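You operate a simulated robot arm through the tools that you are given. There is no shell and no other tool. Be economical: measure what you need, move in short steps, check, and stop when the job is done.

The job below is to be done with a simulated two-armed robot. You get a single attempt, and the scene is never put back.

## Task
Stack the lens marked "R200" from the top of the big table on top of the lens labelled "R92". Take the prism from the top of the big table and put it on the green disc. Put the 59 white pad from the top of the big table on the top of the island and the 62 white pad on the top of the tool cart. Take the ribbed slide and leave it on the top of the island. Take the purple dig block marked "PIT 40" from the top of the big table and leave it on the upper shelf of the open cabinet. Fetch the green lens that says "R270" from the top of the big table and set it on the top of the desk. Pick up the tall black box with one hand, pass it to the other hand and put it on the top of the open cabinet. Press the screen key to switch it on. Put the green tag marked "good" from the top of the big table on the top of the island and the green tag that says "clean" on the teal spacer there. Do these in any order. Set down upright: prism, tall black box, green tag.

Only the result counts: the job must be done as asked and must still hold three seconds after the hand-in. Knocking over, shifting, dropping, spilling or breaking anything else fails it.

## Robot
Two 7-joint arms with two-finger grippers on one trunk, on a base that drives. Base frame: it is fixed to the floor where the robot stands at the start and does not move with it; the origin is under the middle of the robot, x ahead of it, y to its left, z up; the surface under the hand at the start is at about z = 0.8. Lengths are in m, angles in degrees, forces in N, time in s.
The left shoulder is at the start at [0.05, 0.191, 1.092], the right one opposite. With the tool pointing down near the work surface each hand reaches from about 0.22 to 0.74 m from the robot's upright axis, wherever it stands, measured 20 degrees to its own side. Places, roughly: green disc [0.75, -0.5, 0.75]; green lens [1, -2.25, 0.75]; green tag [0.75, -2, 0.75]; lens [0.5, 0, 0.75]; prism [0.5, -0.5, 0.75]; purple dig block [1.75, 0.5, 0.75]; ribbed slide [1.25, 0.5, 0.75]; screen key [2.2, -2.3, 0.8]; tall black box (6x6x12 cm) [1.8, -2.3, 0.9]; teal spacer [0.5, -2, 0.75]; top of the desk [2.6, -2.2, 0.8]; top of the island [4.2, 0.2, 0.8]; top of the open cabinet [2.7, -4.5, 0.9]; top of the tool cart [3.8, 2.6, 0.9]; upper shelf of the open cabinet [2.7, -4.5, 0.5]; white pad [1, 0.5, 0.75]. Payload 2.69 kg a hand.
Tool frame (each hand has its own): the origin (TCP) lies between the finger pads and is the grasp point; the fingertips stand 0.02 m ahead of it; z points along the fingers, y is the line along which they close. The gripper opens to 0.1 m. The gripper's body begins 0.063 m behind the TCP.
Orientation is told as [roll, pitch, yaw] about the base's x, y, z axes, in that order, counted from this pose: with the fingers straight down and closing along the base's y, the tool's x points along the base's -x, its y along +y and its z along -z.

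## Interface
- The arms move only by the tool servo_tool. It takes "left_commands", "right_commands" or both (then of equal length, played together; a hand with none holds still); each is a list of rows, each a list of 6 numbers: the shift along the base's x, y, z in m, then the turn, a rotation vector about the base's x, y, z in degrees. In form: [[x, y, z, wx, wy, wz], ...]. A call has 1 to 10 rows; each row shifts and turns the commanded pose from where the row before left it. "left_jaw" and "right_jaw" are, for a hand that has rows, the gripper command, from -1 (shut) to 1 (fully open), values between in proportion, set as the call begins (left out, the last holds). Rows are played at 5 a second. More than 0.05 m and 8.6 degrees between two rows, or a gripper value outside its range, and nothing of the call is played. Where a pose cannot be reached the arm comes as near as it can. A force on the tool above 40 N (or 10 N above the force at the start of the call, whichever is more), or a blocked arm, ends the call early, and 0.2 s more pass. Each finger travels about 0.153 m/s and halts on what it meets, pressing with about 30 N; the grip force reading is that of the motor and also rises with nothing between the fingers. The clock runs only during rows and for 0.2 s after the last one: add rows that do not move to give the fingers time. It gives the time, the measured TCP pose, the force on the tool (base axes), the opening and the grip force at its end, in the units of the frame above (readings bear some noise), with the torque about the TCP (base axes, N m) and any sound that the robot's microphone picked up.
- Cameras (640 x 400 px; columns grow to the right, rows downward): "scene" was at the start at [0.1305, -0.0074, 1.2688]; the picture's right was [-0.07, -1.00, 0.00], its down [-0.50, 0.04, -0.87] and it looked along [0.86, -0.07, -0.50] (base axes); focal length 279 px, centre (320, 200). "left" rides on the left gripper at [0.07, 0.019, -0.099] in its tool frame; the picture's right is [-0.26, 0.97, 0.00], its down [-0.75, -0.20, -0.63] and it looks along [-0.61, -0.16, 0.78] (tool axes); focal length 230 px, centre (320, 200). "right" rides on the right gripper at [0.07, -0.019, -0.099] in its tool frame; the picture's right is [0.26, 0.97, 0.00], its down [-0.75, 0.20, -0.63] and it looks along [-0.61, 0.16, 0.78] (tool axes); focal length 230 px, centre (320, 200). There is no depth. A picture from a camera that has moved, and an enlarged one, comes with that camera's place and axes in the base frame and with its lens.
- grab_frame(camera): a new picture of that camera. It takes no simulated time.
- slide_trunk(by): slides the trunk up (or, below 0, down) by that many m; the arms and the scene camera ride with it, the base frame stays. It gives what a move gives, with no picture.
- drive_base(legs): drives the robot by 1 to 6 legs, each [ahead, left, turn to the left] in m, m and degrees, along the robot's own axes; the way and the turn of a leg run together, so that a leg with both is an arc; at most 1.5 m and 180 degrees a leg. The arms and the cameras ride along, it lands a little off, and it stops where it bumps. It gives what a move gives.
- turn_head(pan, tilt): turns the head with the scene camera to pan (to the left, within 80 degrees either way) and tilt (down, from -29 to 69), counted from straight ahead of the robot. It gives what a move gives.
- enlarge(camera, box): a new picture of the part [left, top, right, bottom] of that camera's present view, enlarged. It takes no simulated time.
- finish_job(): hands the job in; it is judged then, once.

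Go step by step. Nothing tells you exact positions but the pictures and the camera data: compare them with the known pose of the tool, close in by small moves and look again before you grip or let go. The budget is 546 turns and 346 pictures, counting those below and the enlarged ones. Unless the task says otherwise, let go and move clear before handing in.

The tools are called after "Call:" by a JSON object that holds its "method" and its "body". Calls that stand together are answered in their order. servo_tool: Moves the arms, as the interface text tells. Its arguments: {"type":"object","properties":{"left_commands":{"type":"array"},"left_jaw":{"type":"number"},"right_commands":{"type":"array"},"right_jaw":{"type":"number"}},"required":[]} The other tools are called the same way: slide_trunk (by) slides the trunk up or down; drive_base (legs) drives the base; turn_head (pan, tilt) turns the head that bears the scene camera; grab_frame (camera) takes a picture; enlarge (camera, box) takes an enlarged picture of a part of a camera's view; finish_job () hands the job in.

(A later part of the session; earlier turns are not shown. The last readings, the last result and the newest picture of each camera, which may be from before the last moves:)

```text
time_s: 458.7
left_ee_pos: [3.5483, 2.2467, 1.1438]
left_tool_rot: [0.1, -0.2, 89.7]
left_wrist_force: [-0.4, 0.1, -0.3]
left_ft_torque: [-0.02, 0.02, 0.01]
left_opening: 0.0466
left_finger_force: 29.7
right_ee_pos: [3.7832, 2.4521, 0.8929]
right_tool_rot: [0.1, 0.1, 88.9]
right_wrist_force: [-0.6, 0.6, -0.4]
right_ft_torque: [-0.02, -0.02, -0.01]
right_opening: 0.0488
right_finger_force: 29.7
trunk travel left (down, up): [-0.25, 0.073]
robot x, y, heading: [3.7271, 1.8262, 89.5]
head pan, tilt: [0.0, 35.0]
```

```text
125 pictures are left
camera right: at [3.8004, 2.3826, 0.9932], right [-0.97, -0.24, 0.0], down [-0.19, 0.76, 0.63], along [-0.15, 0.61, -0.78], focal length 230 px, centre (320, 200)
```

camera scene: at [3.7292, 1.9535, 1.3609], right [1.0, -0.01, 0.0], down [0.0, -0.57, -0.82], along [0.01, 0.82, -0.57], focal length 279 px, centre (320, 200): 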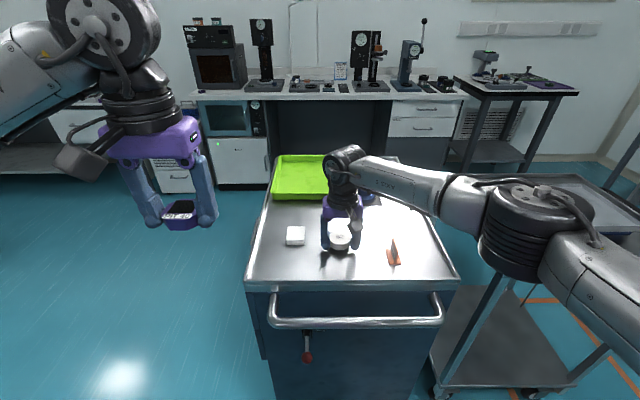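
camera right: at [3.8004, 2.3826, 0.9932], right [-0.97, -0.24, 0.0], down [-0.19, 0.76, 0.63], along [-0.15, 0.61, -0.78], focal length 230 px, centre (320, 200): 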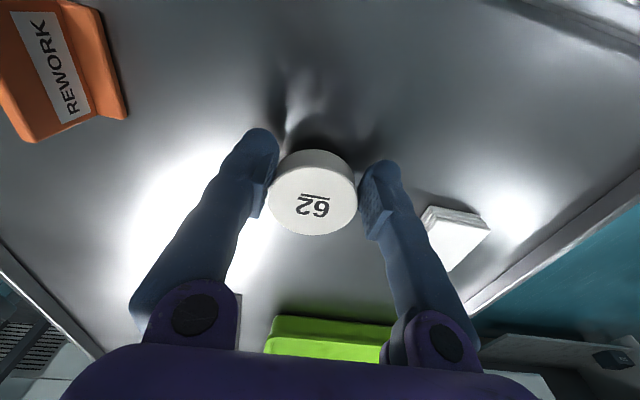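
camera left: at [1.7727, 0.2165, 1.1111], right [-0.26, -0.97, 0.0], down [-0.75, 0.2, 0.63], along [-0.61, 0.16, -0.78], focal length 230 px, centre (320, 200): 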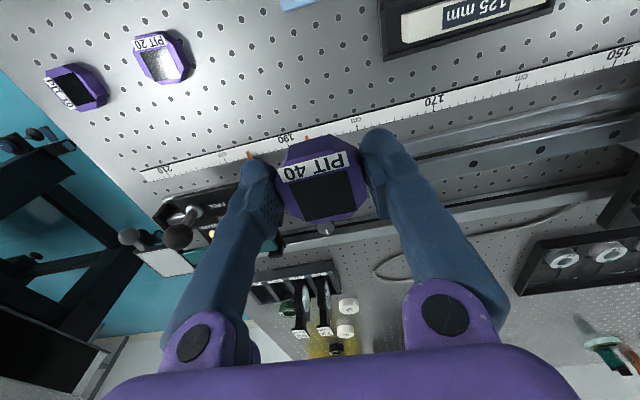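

Call:
{"method": "servo_tool", "body": {"right_commands": [[0, 0, -0.004, 0, 0, 0], [0, 0, -0.004, 0, 0, 0], [0, 0, 0, 0, 0, 0]]}}

Call:
{"method": "servo_tool", "body": {"right_commands": [[0, 0, -0.003, 0, 0, 0], [0, 0, -0.003, 0, 0, 0], [0, 0, 0, 0, 0, 0]]}}

Call:
{"method": "servo_tool", "body": {"right_commands": [[0, 0, -0.003, 0, 0, 0], [0, 0, -0.003, 0, 0, 0], [0, 0, 0, 0, 0, 0]]}}

```text
time_s: 459.5
left_ee_pos: [3.5496, 2.2455, 1.143]
left_tool_rot: [0.0, -0.1, 89.7]
left_wrist_force: [0.8, -0.7, -1.1]
left_ft_torque: [-0.02, -0.04, -0.01]
left_opening: 0.047
left_finger_force: 30.6
right_ee_pos: [3.7829, 2.4531, 0.8871]
right_tool_rot: [0.2, 0.2, 88.9]
right_wrist_force: [0.2, 0.8, -0.4]
right_ft_torque: [0.03, 0.04, 0.0]
right_opening: 0.0489
right_finger_force: 30.2
trunk travel left (down, up): [-0.25, 0.073]
robot x, y, heading: [3.7277, 1.8249, 89.2]
head pan, tilt: [0.0, 35.0]
```

```text
time_s: 460.3
left_ee_pos: [3.5492, 2.2441, 1.1438]
left_tool_rot: [0.1, -0.2, 89.7]
left_wrist_force: [0.5, -0.2, -0.8]
left_ft_torque: [0.0, 0.01, -0.02]
left_opening: 0.0465
left_finger_force: 30.1
right_ee_pos: [3.783, 2.4531, 0.8828]
right_tool_rot: [0.2, -0.2, 88.9]
right_wrist_force: [0.1, 1.2, 20.8]
right_ft_torque: [0.39, -0.16, -0.01]
right_opening: 0.0489
right_finger_force: 29.3
trunk travel left (down, up): [-0.25, 0.073]
robot x, y, heading: [3.7284, 1.8272, 90.0]
head pan, tilt: [0.0, 35.0]
```

```text
time_s: 461.1
left_ee_pos: [3.5486, 2.2428, 1.1449]
left_tool_rot: [0.0, -0.4, 89.6]
left_wrist_force: [0.1, -0.8, -0.2]
left_ft_torque: [-0.01, 0.01, 0.0]
left_opening: 0.0467
left_finger_force: 30.1
right_ee_pos: [3.784, 2.4508, 0.8798]
right_tool_rot: [0.1, -0.4, 88.9]
right_wrist_force: [3.7, -5.1, 36.4]
right_ft_torque: [-0.15, -0.39, -0.08]
right_opening: 0.0483
right_finger_force: 30.0
trunk travel left (down, up): [-0.25, 0.073]
robot x, y, heading: [3.7282, 1.8244, 89.7]
head pan, tilt: [0.0, 35.0]
```

Contact. Backing off 5 mm of command, releasing and rising.

Call:
{"method": "servo_tool", "body": {"right_commands": [[0, 0, 0.005, 0, 0, 0], [0, 0, 0, 0, 0, 0]]}}

Call:
{"method": "servo_tool", "body": {"right_commands": [[0, 0, 0, 0, 0, 0], [0, 0, 0, 0, 0, 0], [0, 0, 0.03, 0, 0, 0], [0, 0, 0.04, 0, 0, 0], [0, 0, 0.045, 0, 0, 0], [0, 0, 0.045, 0, 0, 0], [0, -0.04, 0.03, 0, 0, 0], [0, -0.045, 0, 0, 0, 0], [0, -0.045, 0, 0, 0, 0], [0, -0.045, 0, 0, 0, 0]], "right_jaw": 0.4}}

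Call:
{"method": "grab_frame", "body": {"camera": "scene"}}

```text
time_s: 461.7
left_ee_pos: [3.5491, 2.244, 1.1432]
left_tool_rot: [-0.1, -0.2, 89.7]
left_wrist_force: [0.0, -0.1, -1.4]
left_ft_torque: [-0.03, -0.02, -0.01]
left_opening: 0.0465
left_finger_force: 30.1
right_ee_pos: [3.7817, 2.4506, 0.8789]
right_tool_rot: [0.2, 0.0, 88.9]
right_wrist_force: [2.0, -3.1, 14.5]
right_ft_torque: [0.15, -0.18, -0.07]
right_opening: 0.0485
right_finger_force: 30.1
trunk travel left (down, up): [-0.25, 0.073]
robot x, y, heading: [3.7301, 1.8272, 89.6]
head pan, tilt: [0.0, 35.0]
```

```text
time_s: 463.9
left_ee_pos: [3.5486, 2.2457, 1.143]
left_tool_rot: [0.0, -0.2, 89.7]
left_wrist_force: [-0.4, 0.1, -0.5]
left_ft_torque: [0.03, 0.02, 0.0]
left_opening: 0.0468
left_finger_force: 30.6
right_ee_pos: [3.7835, 2.2733, 1.0687]
right_tool_rot: [0.0, 0.0, 88.8]
right_wrist_force: [0.6, 0.6, 0.4]
right_ft_torque: [0.01, -0.01, 0.03]
right_opening: 0.07
right_finger_force: 0.0
trunk travel left (down, up): [-0.25, 0.073]
robot x, y, heading: [3.7285, 1.8257, 89.6]
head pan, tilt: [0.0, 35.0]
```

```text
124 pictures are left
camera scene: at [3.7292, 1.9531, 1.361], right [1.0, -0.01, 0.0], down [0.0, -0.57, -0.82], along [0.01, 0.82, -0.57], focal length 279 px, centre (320, 200)
```

scene: 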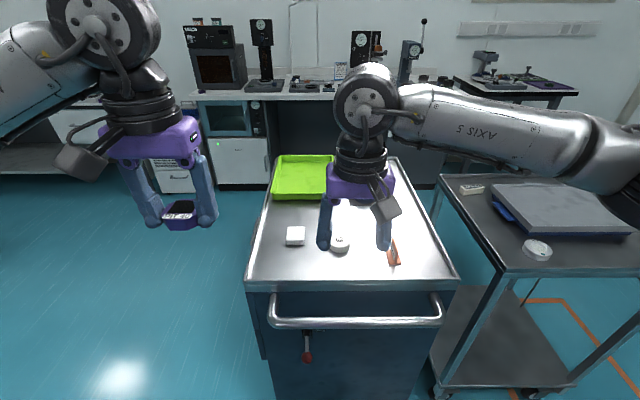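

Pad 62 is on the tool cart. Now with PIT 40 in the left hand I drive to the open cabinet at (2.7, -4.5).

Call:
{"method": "drive_base", "body": {"legs": [[-0.75, 0, 0], [0, 0.73, 0], [0, 0, 180], [1.45, 0, 0]]}}

Call:
{"method": "turn_head", "body": {"pan": 0, "tilt": 25}}

Call:
{"method": "grab_frame", "body": {"camera": "scene"}}

```text
time_s: 466.0
left_ee_pos: [3.5446, 2.0158, 1.1423]
left_tool_rot: [-0.1, -0.3, 89.7]
left_wrist_force: [-0.6, 1.4, -1.0]
left_ft_torque: [-0.07, -0.01, 0.01]
left_opening: 0.0471
left_finger_force: 30.5
right_ee_pos: [3.7798, 2.0435, 1.069]
right_tool_rot: [0.2, 0.1, 89.1]
right_wrist_force: [0.1, -0.2, -1.1]
right_ft_torque: [-0.03, 0.0, 0.01]
right_opening: 0.07
right_finger_force: 0.0
trunk travel left (down, up): [-0.25, 0.073]
robot x, y, heading: [3.7241, 1.5946, 89.5]
head pan, tilt: [0.0, 35.0]
stopped in leg 1: the robot was blocked; the commanded pose is now the measured one
```

```text
time_s: 466.7
left_ee_pos: [3.5458, 2.0152, 1.1444]
left_tool_rot: [-0.1, -0.5, 89.7]
left_wrist_force: [-0.4, 0.6, -0.9]
left_ft_torque: [-0.02, -0.01, 0.01]
left_opening: 0.0468
left_finger_force: 29.9
right_ee_pos: [3.7789, 2.0414, 1.0704]
right_tool_rot: [0.3, -0.1, 89.2]
right_wrist_force: [-0.1, -0.1, -0.5]
right_ft_torque: [-0.01, 0.0, 0.0]
right_opening: 0.0698
right_finger_force: 0.1
trunk travel left (down, up): [-0.25, 0.073]
robot x, y, heading: [3.7247, 1.5982, 89.5]
head pan, tilt: [0.0, 25.0]
```

```text
123 pictures are left
camera scene: at [3.726, 1.7263, 1.3767], right [1.0, -0.01, 0.0], down [0.0, -0.42, -0.91], along [0.01, 0.91, -0.42], focal length 279 px, centre (320, 200)
```

scene: 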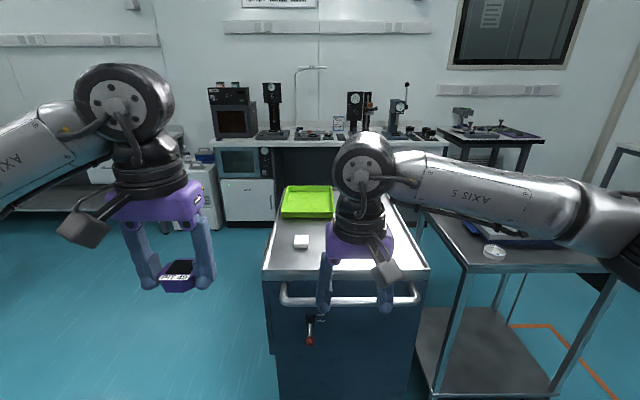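

The island's end is behind me. I'll slide left first, then proceed.

Call:
{"method": "drive_base", "body": {"legs": [[0.05, 0, 0], [0, 0.75, 0], [-0.3, 0, 0], [0, 0, 180]]}}

Call:
{"method": "drive_base", "body": {"legs": [[1.45, 0, 0], [0, 0.45, 0]]}}

Call:
{"method": "grab_frame", "body": {"camera": "scene"}}

```text
time_s: 483.3
left_ee_pos: [3.1334, 0.9364, 1.1441]
left_tool_rot: [-0.1, -0.3, -90.5]
left_wrist_force: [-0.5, 0.5, -0.9]
left_ft_torque: [0.01, -0.02, -0.01]
left_opening: 0.0467
left_finger_force: 29.5
right_ee_pos: [2.9, 0.9081, 1.0706]
right_tool_rot: [0.2, 0.1, -91.0]
right_wrist_force: [0.9, -0.3, 0.3]
right_ft_torque: [0.0, 0.0, 0.0]
right_opening: 0.0699
right_finger_force: 0.0
trunk travel left (down, up): [-0.25, 0.073]
robot x, y, heading: [2.9531, 1.3531, -90.8]
head pan, tilt: [0.0, 25.0]
```

```text
time_s: 494.4
left_ee_pos: [3.5622, -0.4856, 1.1446]
left_tool_rot: [-0.2, -0.3, -90.6]
left_wrist_force: [-1.1, -0.7, -0.7]
left_ft_torque: [0.0, 0.0, 0.02]
left_opening: 0.0468
left_finger_force: 30.3
right_ee_pos: [3.3292, -0.5124, 1.07]
right_tool_rot: [0.2, 0.1, -91.1]
right_wrist_force: [-0.2, 0.3, -0.6]
right_ft_torque: [0.02, 0.0, -0.03]
right_opening: 0.07
right_finger_force: 0.2
trunk travel left (down, up): [-0.25, 0.073]
robot x, y, heading: [3.3877, -0.064, -90.8]
head pan, tilt: [0.0, 25.0]
```

```text
122 pictures are left
camera scene: at [3.3851, -0.198, 1.3767], right [-1.0, 0.01, 0.0], down [0.01, 0.42, -0.91], along [-0.01, -0.91, -0.42], focal length 279 px, centre (320, 200)
```

scene: 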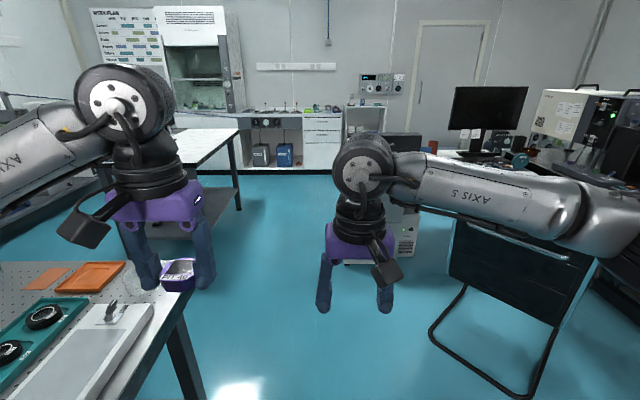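

Call:
{"method": "drive_base", "body": {"legs": [[1.4, 0, 0.8], [0, 0.2, 0], [1.5, 0, 0]]}}

Call:
{"method": "turn_head", "body": {"pan": -30, "tilt": 30}}

Call:
{"method": "grab_frame", "body": {"camera": "scene"}}

```text
time_s: 510.7
left_ee_pos: [3.7534, -3.4416, 1.1442]
left_tool_rot: [-0.1, -0.2, -90.8]
left_wrist_force: [0.2, -0.7, -2.1]
left_ft_torque: [0.02, -0.03, 0.01]
left_opening: 0.0467
left_finger_force: 30.0
right_ee_pos: [3.519, -3.4678, 1.0705]
right_tool_rot: [0.2, -0.1, -91.2]
right_wrist_force: [0.2, 0.7, -0.3]
right_ft_torque: [0.02, -0.02, -0.01]
right_opening: 0.0703
right_finger_force: 0.1
trunk travel left (down, up): [-0.25, 0.073]
robot x, y, heading: [3.5752, -3.0192, -90.9]
head pan, tilt: [0.0, 25.0]
```

```text
time_s: 511.6
left_ee_pos: [3.7528, -3.4421, 1.1444]
left_tool_rot: [-0.1, -0.4, -90.8]
left_wrist_force: [0.1, 0.1, -0.6]
left_ft_torque: [0.01, -0.04, -0.02]
left_opening: 0.0467
left_finger_force: 29.7
right_ee_pos: [3.5195, -3.4679, 1.0697]
right_tool_rot: [0.3, 0.0, -91.2]
right_wrist_force: [-0.1, -0.2, -0.3]
right_ft_torque: [0.0, -0.01, 0.01]
right_opening: 0.0702
right_finger_force: 0.1
trunk travel left (down, up): [-0.25, 0.073]
robot x, y, heading: [3.5786, -3.0251, -91.0]
head pan, tilt: [-30.0, 30.0]
```

```text
121 pictures are left
camera scene: at [3.5298, -3.1394, 1.3687], right [-0.86, 0.51, 0.0], down [0.26, 0.43, -0.87], along [-0.44, -0.74, -0.5], focal length 279 px, centre (320, 200)
```

scene: 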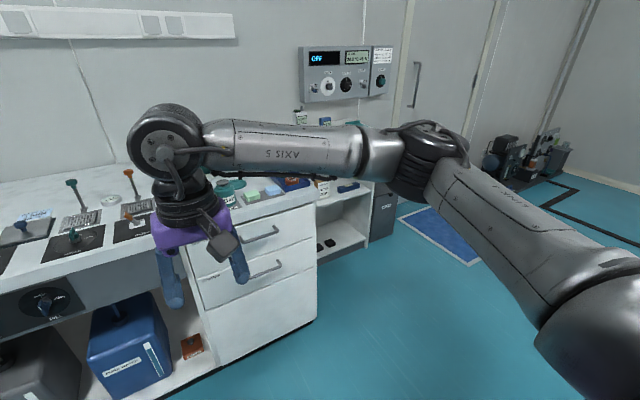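

The open cabinet stands against the back wall. I'll go in front of it.

Call:
{"method": "drive_base", "body": {"legs": [[-0.1, 0, 0], [0, -0.85, 1]]}}

Call:
{"method": "turn_head", "body": {"pan": 0, "tilt": 30}}

Call:
{"method": "grab_frame", "body": {"camera": "scene"}}

```text
time_s: 520.2
left_ee_pos: [2.9169, -3.3331, 1.1437]
left_tool_rot: [-0.2, -0.3, -89.8]
left_wrist_force: [0.2, -0.7, -0.2]
left_ft_torque: [-0.01, 0.03, 0.0]
left_opening: 0.0469
left_finger_force: 29.7
right_ee_pos: [2.6835, -3.3614, 1.0703]
right_tool_rot: [0.2, -0.1, -90.4]
right_wrist_force: [0.3, 0.2, -1.2]
right_ft_torque: [0.02, 0.0, -0.01]
right_opening: 0.0701
right_finger_force: 0.0
trunk travel left (down, up): [-0.25, 0.073]
robot x, y, heading: [2.7338, -2.9147, -90.3]
head pan, tilt: [-30.0, 30.0]
```

```text
time_s: 521.1
left_ee_pos: [2.9163, -3.3337, 1.1444]
left_tool_rot: [-0.1, -0.3, -89.9]
left_wrist_force: [0.1, -0.1, -0.9]
left_ft_torque: [0.01, 0.01, -0.01]
left_opening: 0.0467
left_finger_force: 30.1
right_ee_pos: [2.6841, -3.3624, 1.0692]
right_tool_rot: [0.2, -0.1, -90.5]
right_wrist_force: [0.3, -1.0, 0.3]
right_ft_torque: [0.01, -0.01, 0.01]
right_opening: 0.0699
right_finger_force: 0.1
trunk travel left (down, up): [-0.25, 0.073]
robot x, y, heading: [2.737, -2.9113, -90.4]
head pan, tilt: [0.0, 30.0]
```

```text
120 pictures are left
camera scene: at [2.7351, -3.046, 1.3687], right [-1.0, 0.0, 0.0], down [0.0, 0.5, -0.87], along [0.0, -0.87, -0.5], focal length 279 px, centre (320, 200)
```

scene: 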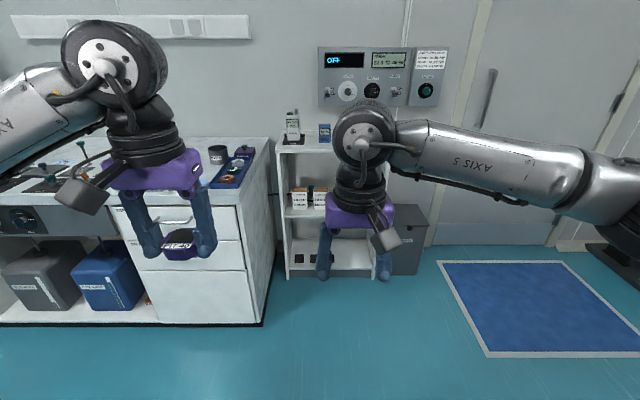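

Call:
{"method": "enlarge", "body": {"camera": "scene", "box": [260, 90, 440, 290]}}

Call:
{"method": "turn_head", "body": {"pan": 10, "tilt": 35}}

Call:
{"method": "servo_tool", "body": {"right_commands": [[0, 0.04, 0, 0, 0, 0], [0, 0.04, 0, 0, 0, 0], [-0.04, 0.02, 0, 0, 0, 0], [-0.045, 0, 0, 0, 0, 0], [-0.045, 0, 0, 0, 0, 0], [-0.045, 0, 0, 0, 0, 0], [-0.045, 0, 0, 0, 0, 0]]}}

Call:
{"method": "grab_frame", "body": {"camera": "scene"}}

```text
2.00 times, centred on (350, 190) of scene
camera zoom: at [2.7351, -3.046, 1.3687], right [-1.0, 0.0, 0.0], down [0.0, 0.5, -0.87], along [0.0, -0.87, -0.5], focal length 558 px, centre (260, 220)
```

zoom: 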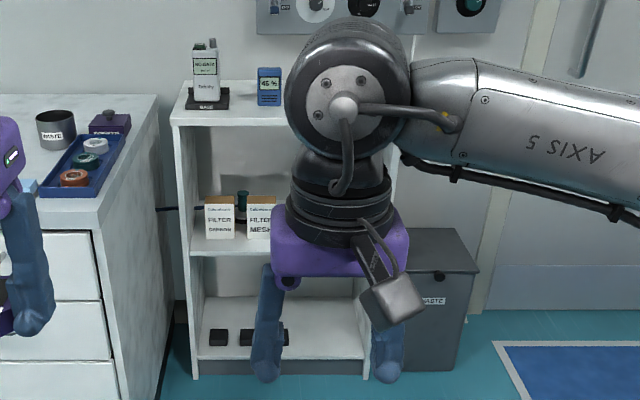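

```text
time_s: 521.9
left_ee_pos: [2.9179, -3.3331, 1.1445]
left_tool_rot: [-0.1, -0.4, -89.9]
left_wrist_force: [-0.5, 0.2, -0.6]
left_ft_torque: [0.02, -0.02, 0.04]
left_opening: 0.0467
left_finger_force: 29.8
right_ee_pos: [2.6841, -3.3635, 1.0698]
right_tool_rot: [0.3, 0.1, -90.3]
right_wrist_force: [-0.8, -0.8, 0.1]
right_ft_torque: [0.02, -0.02, 0.02]
right_opening: 0.0704
right_finger_force: 0.0
trunk travel left (down, up): [-0.25, 0.073]
robot x, y, heading: [2.7348, -2.9143, -90.0]
head pan, tilt: [10.0, 35.0]
```

```text
time_s: 523.5
left_ee_pos: [2.9161, -3.3319, 1.1449]
left_tool_rot: [-0.1, -0.4, -89.9]
left_wrist_force: [0.5, 0.6, -1.3]
left_ft_torque: [0.02, 0.0, -0.02]
left_opening: 0.0469
left_finger_force: 30.6
right_ee_pos: [2.463, -3.2592, 1.0722]
right_tool_rot: [0.2, 0.1, -90.3]
right_wrist_force: [0.3, -0.6, -0.5]
right_ft_torque: [-0.05, 0.02, 0.0]
right_opening: 0.0699
right_finger_force: 0.1
trunk travel left (down, up): [-0.25, 0.073]
robot x, y, heading: [2.7338, -2.915, -89.6]
head pan, tilt: [10.0, 35.0]
```

```text
118 pictures are left
camera scene: at [2.7496, -3.0417, 1.361], right [-0.98, -0.17, 0.0], down [-0.1, 0.56, -0.82], along [0.14, -0.81, -0.57], focal length 279 px, centre (320, 200)
```

scene: 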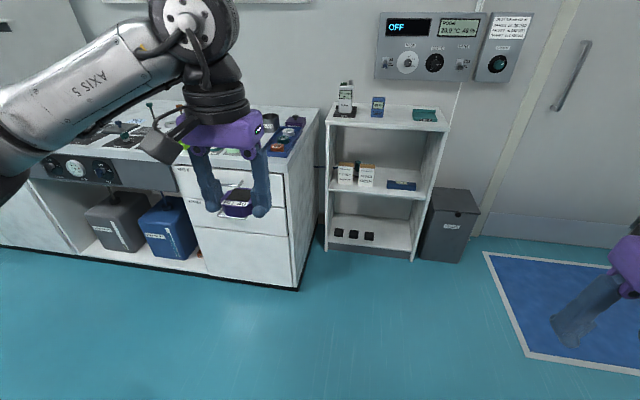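

Call:
{"method": "enlarge", "body": {"camera": "scene", "box": [300, 70, 480, 270]}}

```text
2.00 times, centred on (390, 170) of scene
camera zoom: at [2.7496, -3.0417, 1.361], right [-0.98, -0.17, 0.0], down [-0.1, 0.56, -0.82], along [0.14, -0.81, -0.57], focal length 558 px, centre (180, 260)
```

zoom: 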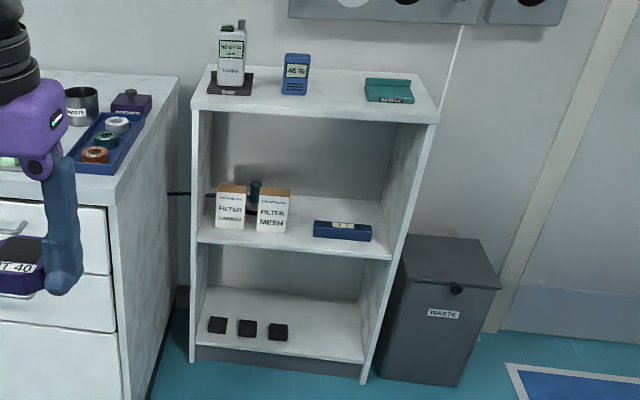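

The upper shelf is at z≈0.515 with a free front strip around (2.655, -4.375), between the filter boxes and the blue case. I'll position the robot, lower the trunk and approach with the tool tilted forward.

Call:
{"method": "drive_base", "body": {"legs": [[0, -0.22, 0], [0.65, 0, -0.4]]}}

Call:
{"method": "slide_trunk", "body": {"by": -0.25}}

Call:
{"method": "turn_head", "body": {"pan": 10, "tilt": 35}}

Call:
{"method": "grab_frame", "body": {"camera": "scene"}}

```text
time_s: 529.2
left_ee_pos: [2.6977, -3.9779, 1.1458]
left_tool_rot: [-0.1, -0.3, -90.1]
left_wrist_force: [0.2, 0.0, -0.7]
left_ft_torque: [0.03, -0.01, 0.0]
left_opening: 0.0469
left_finger_force: 30.0
right_ee_pos: [2.2458, -3.903, 1.0718]
right_tool_rot: [0.3, 0.1, -90.5]
right_wrist_force: [-0.9, 0.9, 0.0]
right_ft_torque: [0.02, 0.01, 0.04]
right_opening: 0.07
right_finger_force: 0.1
trunk travel left (down, up): [-0.25, 0.073]
robot x, y, heading: [2.5217, -3.5575, -90.1]
head pan, tilt: [10.0, 35.0]
```

```text
time_s: 531.8
left_ee_pos: [2.6976, -3.9769, 0.8952]
left_tool_rot: [-0.1, -0.3, -90.0]
left_wrist_force: [-0.4, -0.2, -0.5]
left_ft_torque: [0.02, -0.02, -0.03]
left_opening: 0.0469
left_finger_force: 29.9
right_ee_pos: [2.2458, -3.9032, 0.823]
right_tool_rot: [0.1, 0.0, -90.6]
right_wrist_force: [-0.3, -0.6, 0.7]
right_ft_torque: [-0.01, -0.03, -0.02]
right_opening: 0.0698
right_finger_force: 0.0
trunk travel left (down, up): [0.0, 0.323]
robot x, y, heading: [2.5185, -3.5643, -90.2]
head pan, tilt: [10.0, 35.0]
```

```text
time_s: 532.4
left_ee_pos: [2.6976, -3.9763, 0.8941]
left_tool_rot: [-0.1, -0.3, -90.1]
left_wrist_force: [0.0, -0.5, -0.6]
left_ft_torque: [0.0, 0.01, 0.03]
left_opening: 0.0468
left_finger_force: 30.2
right_ee_pos: [2.2454, -3.9031, 0.8219]
right_tool_rot: [0.2, 0.0, -90.5]
right_wrist_force: [-0.1, -0.2, 0.0]
right_ft_torque: [-0.01, -0.02, 0.02]
right_opening: 0.0701
right_finger_force: 0.1
trunk travel left (down, up): [0.0, 0.323]
robot x, y, heading: [2.5164, -3.5571, -89.7]
head pan, tilt: [10.0, 35.0]
```

```text
116 pictures are left
camera scene: at [2.5318, -3.6862, 1.1109], right [-0.99, -0.17, 0.0], down [-0.1, 0.57, -0.82], along [0.14, -0.81, -0.57], focal length 279 px, centre (320, 200)
```

scene: 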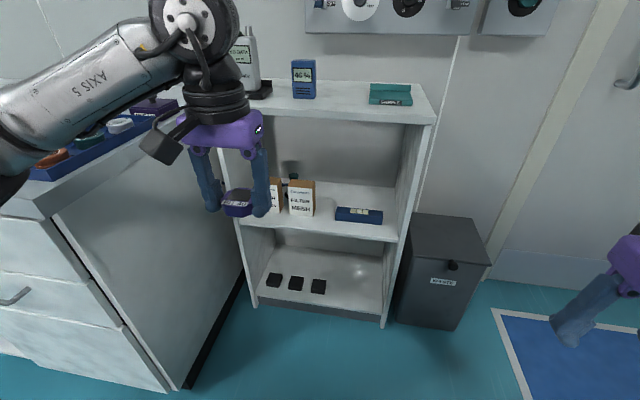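

I strafe 8 cm right for arm clearance, then tilt the hand forward and lower it in front of the cabinet.

Call:
{"method": "drive_base", "body": {"legs": [[0.04, -0.08, 0]]}}

Call:
{"method": "servo_tool", "body": {"left_commands": [[0, 0, -0.04, -7, 0, 0], [0, 0, -0.04, -7, 0, 0], [0.005, 0, -0.04, -7, 0, 0], [0.01, 0, -0.04, -7, 0, 0], [0.01, 0, -0.04, -7, 0, 0], [0.01, 0, -0.04, 0, 0, 0], [0, 0, -0.03, 0, 0, 0], [0, 0, 0, 0, 0, 0]]}}

Call:
{"method": "grab_frame", "body": {"camera": "scene"}}

Call:
{"method": "grab_frame", "body": {"camera": "left"}}

```text
time_s: 533.7
left_ee_pos: [2.6191, -4.0162, 0.895]
left_tool_rot: [0.0, -0.3, -90.2]
left_wrist_force: [0.2, -0.1, -0.6]
left_ft_torque: [0.02, 0.01, -0.01]
left_opening: 0.0469
left_finger_force: 30.9
right_ee_pos: [2.1674, -3.9426, 0.8218]
right_tool_rot: [0.2, 0.0, -90.6]
right_wrist_force: [0.1, 0.2, 0.5]
right_ft_torque: [0.01, 0.01, 0.01]
right_opening: 0.0701
right_finger_force: 0.0
trunk travel left (down, up): [0.0, 0.323]
robot x, y, heading: [2.4396, -3.5992, -90.2]
head pan, tilt: [10.0, 35.0]
```

```text
time_s: 535.5
left_ee_pos: [2.6561, -4.0178, 0.6214]
left_tool_rot: [-0.1, -35.3, -90.1]
left_wrist_force: [-0.1, -0.2, -0.9]
left_ft_torque: [0.01, -0.02, 0.01]
left_opening: 0.0469
left_finger_force: 29.6
right_ee_pos: [2.168, -3.9427, 0.8208]
right_tool_rot: [0.2, 0.0, -90.6]
right_wrist_force: [0.7, -1.1, 1.1]
right_ft_torque: [-0.06, 0.01, 0.01]
right_opening: 0.0699
right_finger_force: 0.0
trunk travel left (down, up): [0.0, 0.323]
robot x, y, heading: [2.4374, -3.6002, -90.0]
head pan, tilt: [10.0, 35.0]
```

```text
115 pictures are left
camera scene: at [2.4541, -3.7258, 1.1109], right [-0.99, -0.17, 0.0], down [-0.1, 0.57, -0.82], along [0.14, -0.81, -0.57], focal length 279 px, centre (320, 200)
```

scene: 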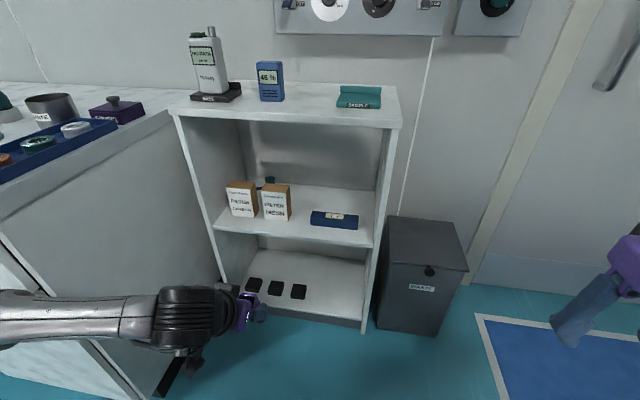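

```text
114 pictures are left
camera left: at [2.6735, -3.9034, 0.6632], right [0.97, -0.21, 0.15], down [-0.2, -0.25, 0.95], along [-0.16, -0.95, -0.28], focal length 230 px, centre (320, 200)
```

left: 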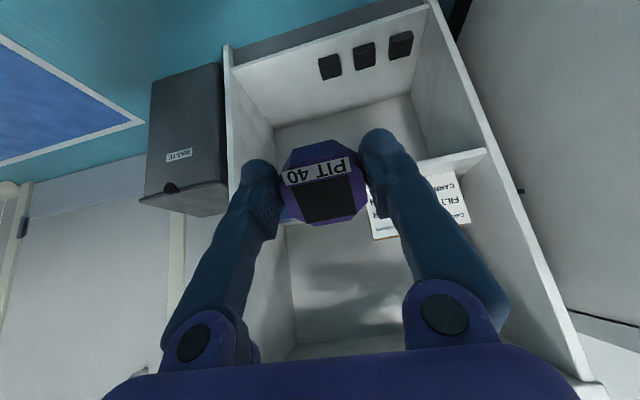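

Free target: block centre ≈(2.642, -4.38). Moving the hand forward over the shelf edge at a safe height.

Call:
{"method": "servo_tool", "body": {"left_commands": [[-0.003, -0.045, -0.01, 0, 0, 0], [-0.003, -0.045, -0.01, 0, 0, 0], [-0.003, -0.045, 0, 0, 0, 0], [-0.003, -0.045, 0, 0, 0, 0], [-0.002, -0.045, 0, 0, 0, 0], [0, -0.045, 0, 0, 0, 0], [0, -0.03, 0, 0, 0, 0], [0, 0, 0, 0, 0, 0]]}}

Call:
{"method": "grab_frame", "body": {"camera": "left"}}

Call:
{"method": "grab_frame", "body": {"camera": "scene"}}

```text
time_s: 537.3
left_ee_pos: [2.6423, -4.3145, 0.6033]
left_tool_rot: [0.0, -35.2, -90.2]
left_wrist_force: [0.3, 0.0, -1.2]
left_ft_torque: [0.0, 0.0, -0.02]
left_opening: 0.0468
left_finger_force: 29.9
right_ee_pos: [2.1666, -3.9441, 0.822]
right_tool_rot: [0.2, 0.0, -90.6]
right_wrist_force: [-0.4, -0.2, -0.3]
right_ft_torque: [0.03, -0.02, 0.0]
right_opening: 0.0699
right_finger_force: 0.1
trunk travel left (down, up): [0.0, 0.323]
robot x, y, heading: [2.4389, -3.5976, -90.2]
head pan, tilt: [10.0, 35.0]
```

```text
113 pictures are left
camera left: at [2.6595, -4.2004, 0.6434], right [0.97, -0.21, 0.15], down [-0.2, -0.25, 0.95], along [-0.16, -0.95, -0.28], focal length 230 px, centre (320, 200)
```

left: 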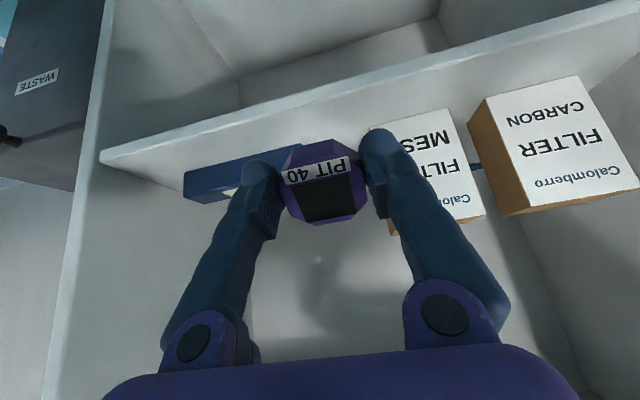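

```text
112 pictures are left
camera scene: at [2.454, -3.7259, 1.1109], right [-0.99, -0.17, 0.0], down [-0.1, 0.57, -0.82], along [0.14, -0.81, -0.57], focal length 279 px, centre (320, 200)
```

scene: 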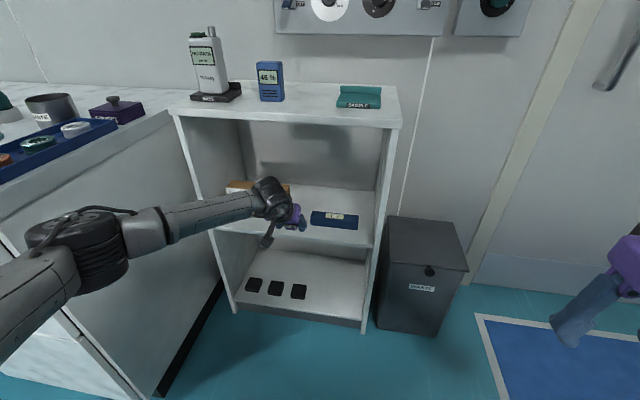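

Call:
{"method": "servo_tool", "body": {"left_commands": [[-0.002, -0.025, -0.01, 0, 0, 0], [0, -0.022, -0.01, 0, 0, 0], [0, 0, -0.015, 0, 0, 0], [0, 0, 0, 0, 0, 0]]}}

Call:
{"method": "grab_frame", "body": {"camera": "left"}}

Call:
{"method": "enlarge", "body": {"camera": "scene", "box": [200, 150, 380, 280]}}

```text
time_s: 538.3
left_ee_pos: [2.6384, -4.3622, 0.5685]
left_tool_rot: [0.0, -35.3, -90.2]
left_wrist_force: [-0.4, 0.0, -1.1]
left_ft_torque: [-0.01, -0.01, 0.05]
left_opening: 0.0469
left_finger_force: 30.2
right_ee_pos: [2.1689, -3.9429, 0.8212]
right_tool_rot: [0.2, 0.0, -90.5]
right_wrist_force: [0.2, 0.4, 0.2]
right_ft_torque: [0.0, -0.02, 0.0]
right_opening: 0.0701
right_finger_force: 0.1
trunk travel left (down, up): [0.0, 0.323]
robot x, y, heading: [2.4395, -3.6013, -90.2]
head pan, tilt: [10.0, 35.0]
```

```text
111 pictures are left
camera left: at [2.6569, -4.2481, 0.6089], right [0.97, -0.21, 0.15], down [-0.2, -0.25, 0.95], along [-0.16, -0.95, -0.28], focal length 230 px, centre (320, 200)
```

left: 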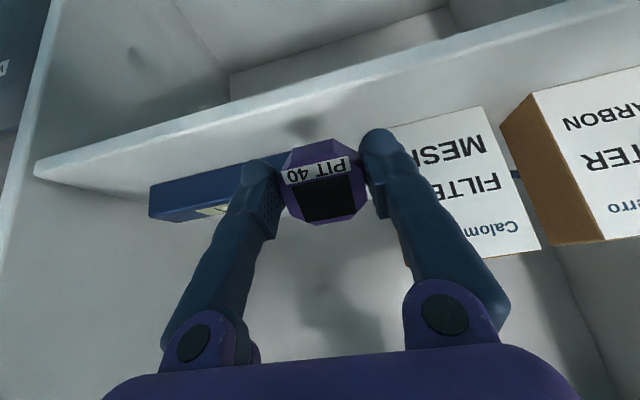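

```text
3.08 times, centred on (290, 215) of scene
camera zoom: at [2.4541, -3.7259, 1.1109], right [-0.99, -0.17, 0.0], down [-0.1, 0.57, -0.82], along [0.14, -0.81, -0.57], focal length 859 px, centre (412, 154)
```

zoom: 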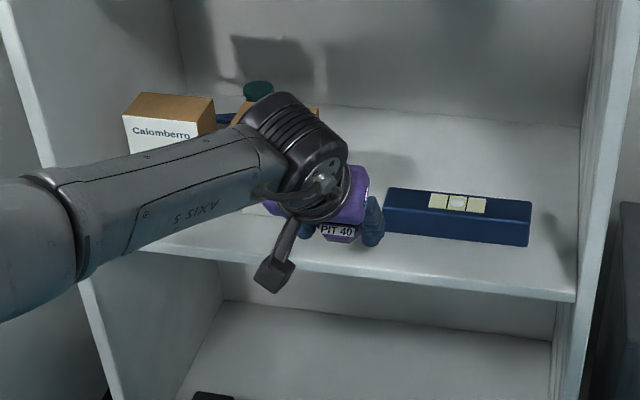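

Lowering onto the shelf in small steps.

Call:
{"method": "servo_tool", "body": {"left_commands": [[0.004, 0, -0.008, 0, 0, 0], [0, 0, -0.006, 0, 0, 0], [0, 0, 0, 0, 0, 0]]}}

Call:
{"method": "servo_tool", "body": {"left_commands": [[0, 0, -0.004, 0, 0, 0], [0, 0, -0.003, 0, 0, 0], [0, 0, 0, 0, 0, 0]]}}

Call:
{"method": "grab_frame", "body": {"camera": "left"}}

```text
time_s: 539.1
left_ee_pos: [2.6427, -4.3635, 0.5544]
left_tool_rot: [0.0, -35.4, -90.1]
left_wrist_force: [0.1, 0.1, -0.8]
left_ft_torque: [0.03, 0.0, 0.02]
left_opening: 0.0468
left_finger_force: 30.0
right_ee_pos: [2.1674, -3.9426, 0.8221]
right_tool_rot: [0.2, 0.0, -90.6]
right_wrist_force: [0.1, 0.2, -0.6]
right_ft_torque: [-0.01, -0.01, -0.01]
right_opening: 0.0697
right_finger_force: 0.1
trunk travel left (down, up): [0.0, 0.323]
robot x, y, heading: [2.4393, -3.5981, -90.2]
head pan, tilt: [10.0, 35.0]
```

```text
time_s: 539.9
left_ee_pos: [2.6433, -4.3637, 0.5497]
left_tool_rot: [0.1, -35.3, -90.2]
left_wrist_force: [-0.5, 0.4, -1.0]
left_ft_torque: [0.0, -0.05, -0.02]
left_opening: 0.0465
left_finger_force: 30.1
right_ee_pos: [2.1674, -3.9425, 0.8221]
right_tool_rot: [0.2, 0.0, -90.7]
right_wrist_force: [-0.5, -0.4, 0.6]
right_ft_torque: [-0.01, 0.06, 0.0]
right_opening: 0.0701
right_finger_force: 0.0
trunk travel left (down, up): [0.0, 0.323]
robot x, y, heading: [2.4381, -3.5991, -90.1]
head pan, tilt: [10.0, 35.0]
```

```text
109 pictures are left
camera left: at [2.6612, -4.2493, 0.5892], right [0.97, -0.21, 0.15], down [-0.2, -0.25, 0.95], along [-0.16, -0.95, -0.28], focal length 230 px, centre (320, 200)
```

left: 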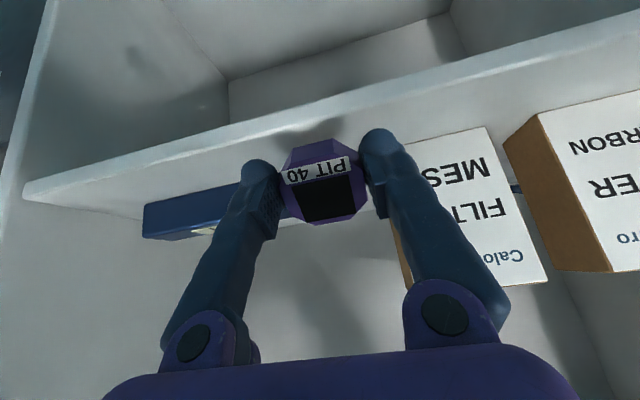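

Call:
{"method": "servo_tool", "body": {"left_commands": [[0, 0, -0.003, 0, 0, 0], [0, 0, -0.003, 0, 0, 0], [0, 0, 0, 0, 0, 0]]}}

Call:
{"method": "servo_tool", "body": {"left_commands": [[0, 0, -0.003, 0, 0, 0], [0, 0, -0.003, 0, 0, 0], [0, 0, 0, 0, 0, 0]]}}

Call:
{"method": "servo_tool", "body": {"left_commands": [[0, 0, -0.003, 0, 0, 0], [0, 0, -0.003, 0, 0, 0], [0, 0, 0, 0, 0, 0]]}}

```text
time_s: 540.7
left_ee_pos: [2.6432, -4.363, 0.543]
left_tool_rot: [0.0, -35.4, -90.2]
left_wrist_force: [-0.1, -0.7, -1.4]
left_ft_torque: [0.0, 0.02, 0.0]
left_opening: 0.0467
left_finger_force: 30.3
right_ee_pos: [2.1669, -3.9432, 0.8226]
right_tool_rot: [0.1, 0.0, -90.7]
right_wrist_force: [0.1, -0.4, -0.6]
right_ft_torque: [-0.03, 0.0, 0.06]
right_opening: 0.0702
right_finger_force: 0.1
trunk travel left (down, up): [0.0, 0.323]
robot x, y, heading: [2.4387, -3.5981, -90.1]
head pan, tilt: [10.0, 35.0]
```

```text
time_s: 541.5
left_ee_pos: [2.6421, -4.3631, 0.5355]
left_tool_rot: [0.0, -35.3, -90.2]
left_wrist_force: [-0.8, 0.4, -0.5]
left_ft_torque: [-0.01, -0.03, 0.01]
left_opening: 0.0468
left_finger_force: 29.7
right_ee_pos: [2.1667, -3.9429, 0.8203]
right_tool_rot: [0.2, -0.1, -90.6]
right_wrist_force: [1.1, 0.5, 0.3]
right_ft_torque: [0.02, -0.01, -0.02]
right_opening: 0.07
right_finger_force: 0.1
trunk travel left (down, up): [0.0, 0.323]
robot x, y, heading: [2.4408, -3.5972, -90.1]
head pan, tilt: [10.0, 35.0]
```

```text
time_s: 542.3
left_ee_pos: [2.6434, -4.3626, 0.5302]
left_tool_rot: [0.0, -35.3, -90.1]
left_wrist_force: [0.4, 0.1, -0.7]
left_ft_torque: [0.02, -0.01, 0.0]
left_opening: 0.0469
left_finger_force: 29.5
right_ee_pos: [2.1673, -3.9419, 0.8221]
right_tool_rot: [0.2, 0.0, -90.7]
right_wrist_force: [0.3, 0.2, -0.2]
right_ft_torque: [0.05, 0.0, -0.02]
right_opening: 0.07
right_finger_force: 0.1
trunk travel left (down, up): [0.0, 0.323]
robot x, y, heading: [2.4369, -3.6006, -90.1]
head pan, tilt: [10.0, 35.0]
```

No contact yet, so my shelf height may be off. I'll triangulate again before going further.

Call:
{"method": "grab_frame", "body": {"camera": "left"}}

Call:
{"method": "enlarge", "body": {"camera": "scene", "box": [200, 150, 380, 280]}}

```text
108 pictures are left
camera left: at [2.6607, -4.2493, 0.5704], right [0.97, -0.21, 0.15], down [-0.2, -0.25, 0.95], along [-0.16, -0.95, -0.28], focal length 230 px, centre (320, 200)
```

left: 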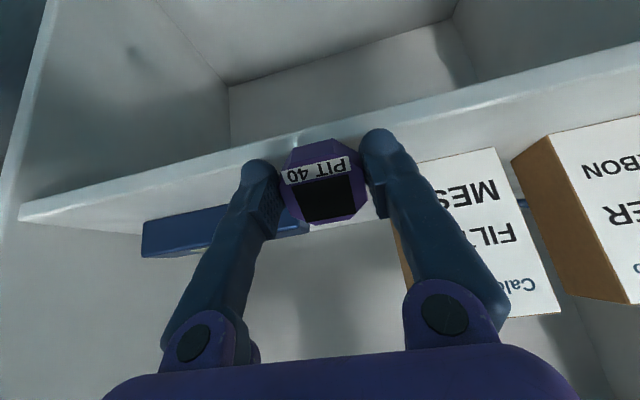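

```text
3.08 times, centred on (290, 215) of scene
camera zoom: at [2.4541, -3.7259, 1.1109], right [-0.99, -0.17, 0.0], down [-0.1, 0.57, -0.82], along [0.14, -0.81, -0.57], focal length 859 px, centre (412, 154)
```

zoom: 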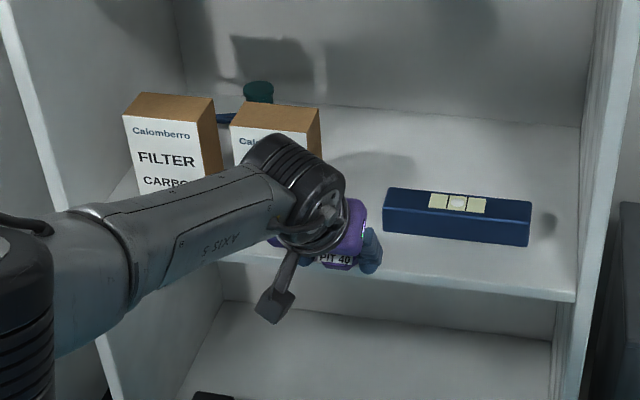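

Recomputed: shelf top z≈0.493, its front edge y≈-4.383. I raise, go 3.5 cm further in, and lower again.

Call:
{"method": "servo_tool", "body": {"left_commands": [[0, 0, 0.03, 0, 0, 0], [0.004, -0.016, 0.0, 0, 0, 0], [0, -0.016, 0, 0, 0, 0], [0, 0, -0.015, 0, 0, 0], [0, 0, 0, 0, 0, 0]]}}

Call:
{"method": "grab_frame", "body": {"camera": "left"}}

Call:
{"method": "enlarge", "body": {"camera": "scene", "box": [200, 150, 380, 280]}}

```text
time_s: 543.5
left_ee_pos: [2.6474, -4.3757, 0.5462]
left_tool_rot: [0.0, -35.3, -90.1]
left_wrist_force: [-0.7, -0.2, -2.4]
left_ft_torque: [-0.02, 0.02, 0.01]
left_opening: 0.0467
left_finger_force: 29.7
left hand out of reach, approached as far as the arm can: row 3, 4
right_ee_pos: [2.1671, -3.9427, 0.8208]
right_tool_rot: [0.2, 0.0, -90.6]
right_wrist_force: [0.2, -0.5, -0.3]
right_ft_torque: [0.0, 0.03, 0.0]
right_opening: 0.0699
right_finger_force: 0.0
trunk travel left (down, up): [0.0, 0.323]
robot x, y, heading: [2.4356, -3.5984, -90.0]
head pan, tilt: [10.0, 35.0]
```

```text
106 pictures are left
camera left: at [2.6645, -4.2612, 0.5869], right [0.97, -0.21, 0.15], down [-0.2, -0.25, 0.95], along [-0.16, -0.95, -0.28], focal length 230 px, centre (320, 200)
```

left: 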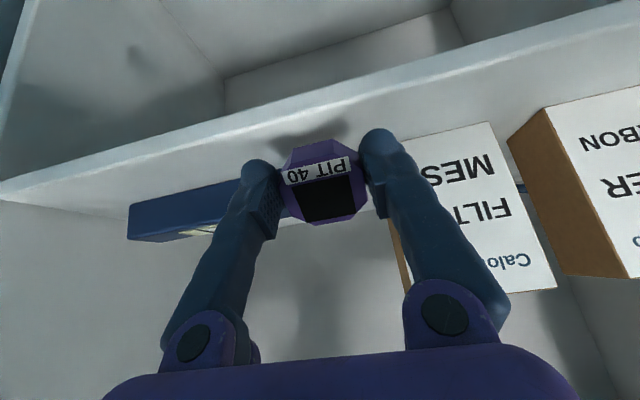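

```text
3.08 times, centred on (290, 215) of scene
camera zoom: at [2.4541, -3.7259, 1.1109], right [-0.99, -0.17, 0.0], down [-0.1, 0.57, -0.82], along [0.14, -0.81, -0.57], focal length 859 px, centre (412, 154)
```

zoom: 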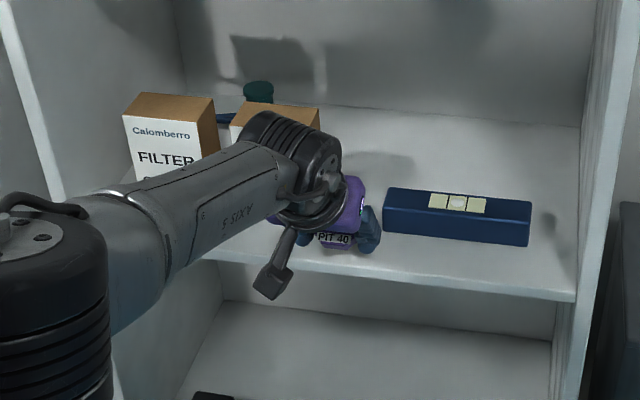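

Call:
{"method": "servo_tool", "body": {"left_commands": [[0, 0.02, 0.015, 0, 0, 0], [0, 0.015, 0, 0, 0, 0], [0, 0, 0, 0, 0, 0]]}}

Call:
{"method": "drive_base", "body": {"legs": [[0.055, 0, 0]]}}

Call:
{"method": "servo_tool", "body": {"left_commands": [[0, 0, -0.01, 0, 0, 0], [0, 0, -0.01, 0, 0, 0], [0, 0, 0, 0, 0, 0]]}}

Call:
{"method": "grab_frame", "body": {"camera": "left"}}

Call:
{"method": "grab_frame", "body": {"camera": "scene"}}

```text
time_s: 544.3
left_ee_pos: [2.6469, -4.3388, 0.5618]
left_tool_rot: [0.0, -35.3, -90.1]
left_wrist_force: [-0.3, -0.3, -0.8]
left_ft_torque: [0.0, 0.0, -0.02]
left_opening: 0.0464
left_finger_force: 29.8
right_ee_pos: [2.168, -3.942, 0.8211]
right_tool_rot: [0.2, -0.1, -90.6]
right_wrist_force: [0.4, -0.7, -0.1]
right_ft_torque: [0.01, -0.02, -0.03]
right_opening: 0.0696
right_finger_force: 0.0
trunk travel left (down, up): [0.0, 0.323]
robot x, y, heading: [2.441, -3.5999, -90.1]
head pan, tilt: [10.0, 35.0]
```

```text
time_s: 545.3
left_ee_pos: [2.648, -4.3943, 0.5623]
left_tool_rot: [0.0, -35.2, -90.1]
left_wrist_force: [-0.3, 0.3, -1.3]
left_ft_torque: [0.02, 0.03, -0.05]
left_opening: 0.0467
left_finger_force: 29.9
right_ee_pos: [2.1672, -3.9981, 0.8217]
right_tool_rot: [0.2, 0.1, -90.7]
right_wrist_force: [-1.1, -0.3, 0.0]
right_ft_torque: [0.0, -0.01, 0.05]
right_opening: 0.0699
right_finger_force: 0.0
trunk travel left (down, up): [0.0, 0.323]
robot x, y, heading: [2.4368, -3.6509, -89.9]
head pan, tilt: [10.0, 35.0]
```

```text
time_s: 546.1
left_ee_pos: [2.6473, -4.3929, 0.5425]
left_tool_rot: [0.0, -35.3, -90.1]
left_wrist_force: [-0.5, 0.8, -1.1]
left_ft_torque: [0.05, 0.04, -0.04]
left_opening: 0.047
left_finger_force: 29.7
right_ee_pos: [2.1679, -3.9968, 0.8218]
right_tool_rot: [0.2, 0.0, -90.6]
right_wrist_force: [-0.1, 0.2, -0.3]
right_ft_torque: [0.0, 0.0, -0.02]
right_opening: 0.07
right_finger_force: 0.1
trunk travel left (down, up): [0.0, 0.323]
robot x, y, heading: [2.4369, -3.6544, -90.2]
head pan, tilt: [10.0, 35.0]
```

```text
104 pictures are left
camera left: at [2.665, -4.2789, 0.5827], right [0.97, -0.21, 0.15], down [-0.2, -0.25, 0.95], along [-0.16, -0.95, -0.28], focal length 230 px, centre (320, 200)
```

left: 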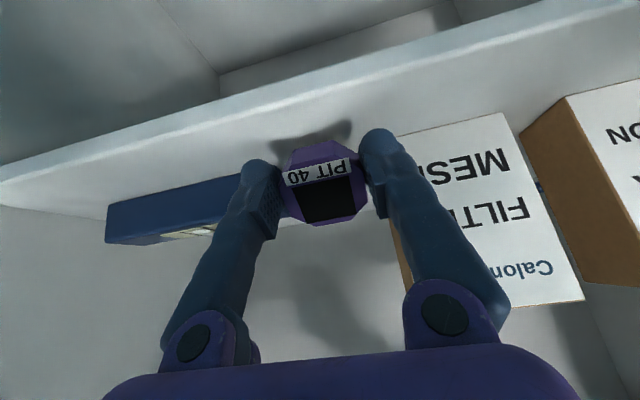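

```text
103 pictures are left
camera scene: at [2.4539, -3.7804, 1.1109], right [-0.99, -0.17, 0.0], down [-0.1, 0.57, -0.82], along [0.14, -0.81, -0.57], focal length 279 px, centre (320, 200)
```

scene: 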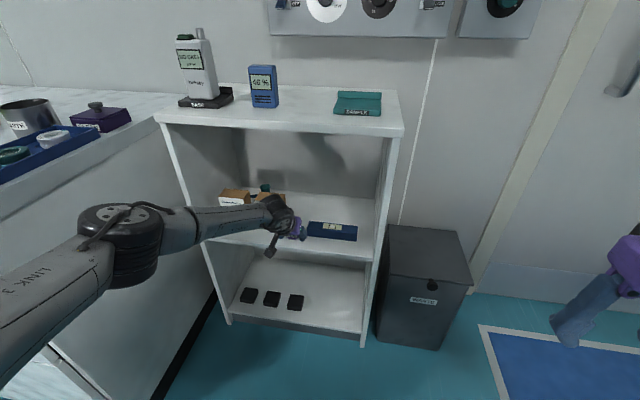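

The block's shadow now falls on the shelf top. Lowering.

Call:
{"method": "servo_tool", "body": {"left_commands": [[0, 0, -0.005, 0, 0, 0], [0, 0, -0.004, 0, 0, 0], [0, 0, 0, 0, 0, 0]]}}

Call:
{"method": "servo_tool", "body": {"left_commands": [[0, 0, -0.003, 0, 0, 0], [0, 0, -0.003, 0, 0, 0], [0, 0, 0, 0, 0, 0]]}}

Call:
{"method": "servo_tool", "body": {"left_commands": [[0, 0, -0.003, 0, 0, 0], [0, 0, -0.002, 0, 0, 0], [0, 0, 0, 0, 0, 0]]}}

```text
time_s: 546.9
left_ee_pos: [2.6481, -4.3942, 0.533]
left_tool_rot: [0.1, -35.3, -90.0]
left_wrist_force: [-0.2, 0.2, 0.0]
left_ft_torque: [0.01, 0.01, -0.02]
left_opening: 0.0468
left_finger_force: 30.0
right_ee_pos: [2.1681, -3.9969, 0.821]
right_tool_rot: [0.2, 0.1, -90.6]
right_wrist_force: [-1.0, 0.7, -0.4]
right_ft_torque: [0.03, 0.02, 0.0]
right_opening: 0.0702
right_finger_force: 0.1
trunk travel left (down, up): [0.0, 0.323]
robot x, y, heading: [2.4378, -3.6556, -90.0]
head pan, tilt: [10.0, 35.0]
```

```text
time_s: 547.7
left_ee_pos: [2.649, -4.3938, 0.527]
left_tool_rot: [0.0, -35.2, -90.1]
left_wrist_force: [0.8, -0.8, -1.6]
left_ft_torque: [-0.01, -0.03, 0.04]
left_opening: 0.0469
left_finger_force: 30.1
right_ee_pos: [2.1673, -3.997, 0.8219]
right_tool_rot: [0.2, 0.0, -90.5]
right_wrist_force: [-0.2, 0.1, 0.4]
right_ft_torque: [-0.03, -0.01, 0.01]
right_opening: 0.07
right_finger_force: 0.1
trunk travel left (down, up): [0.0, 0.323]
robot x, y, heading: [2.4388, -3.6522, -90.2]
head pan, tilt: [10.0, 35.0]
```

```text
time_s: 548.5
left_ee_pos: [2.6479, -4.395, 0.5266]
left_tool_rot: [0.0, -35.8, -90.1]
left_wrist_force: [3.1, 2.1, 21.3]
left_ft_torque: [0.01, -0.06, -0.01]
left_opening: 0.0467
left_finger_force: 29.6
right_ee_pos: [2.1672, -3.9956, 0.8238]
right_tool_rot: [0.2, -0.2, -90.6]
right_wrist_force: [0.1, 0.0, -1.0]
right_ft_torque: [-0.02, 0.01, -0.04]
right_opening: 0.0699
right_finger_force: 0.0
trunk travel left (down, up): [0.0, 0.323]
robot x, y, heading: [2.4403, -3.6528, -90.2]
head pan, tilt: [10.0, 35.0]
```

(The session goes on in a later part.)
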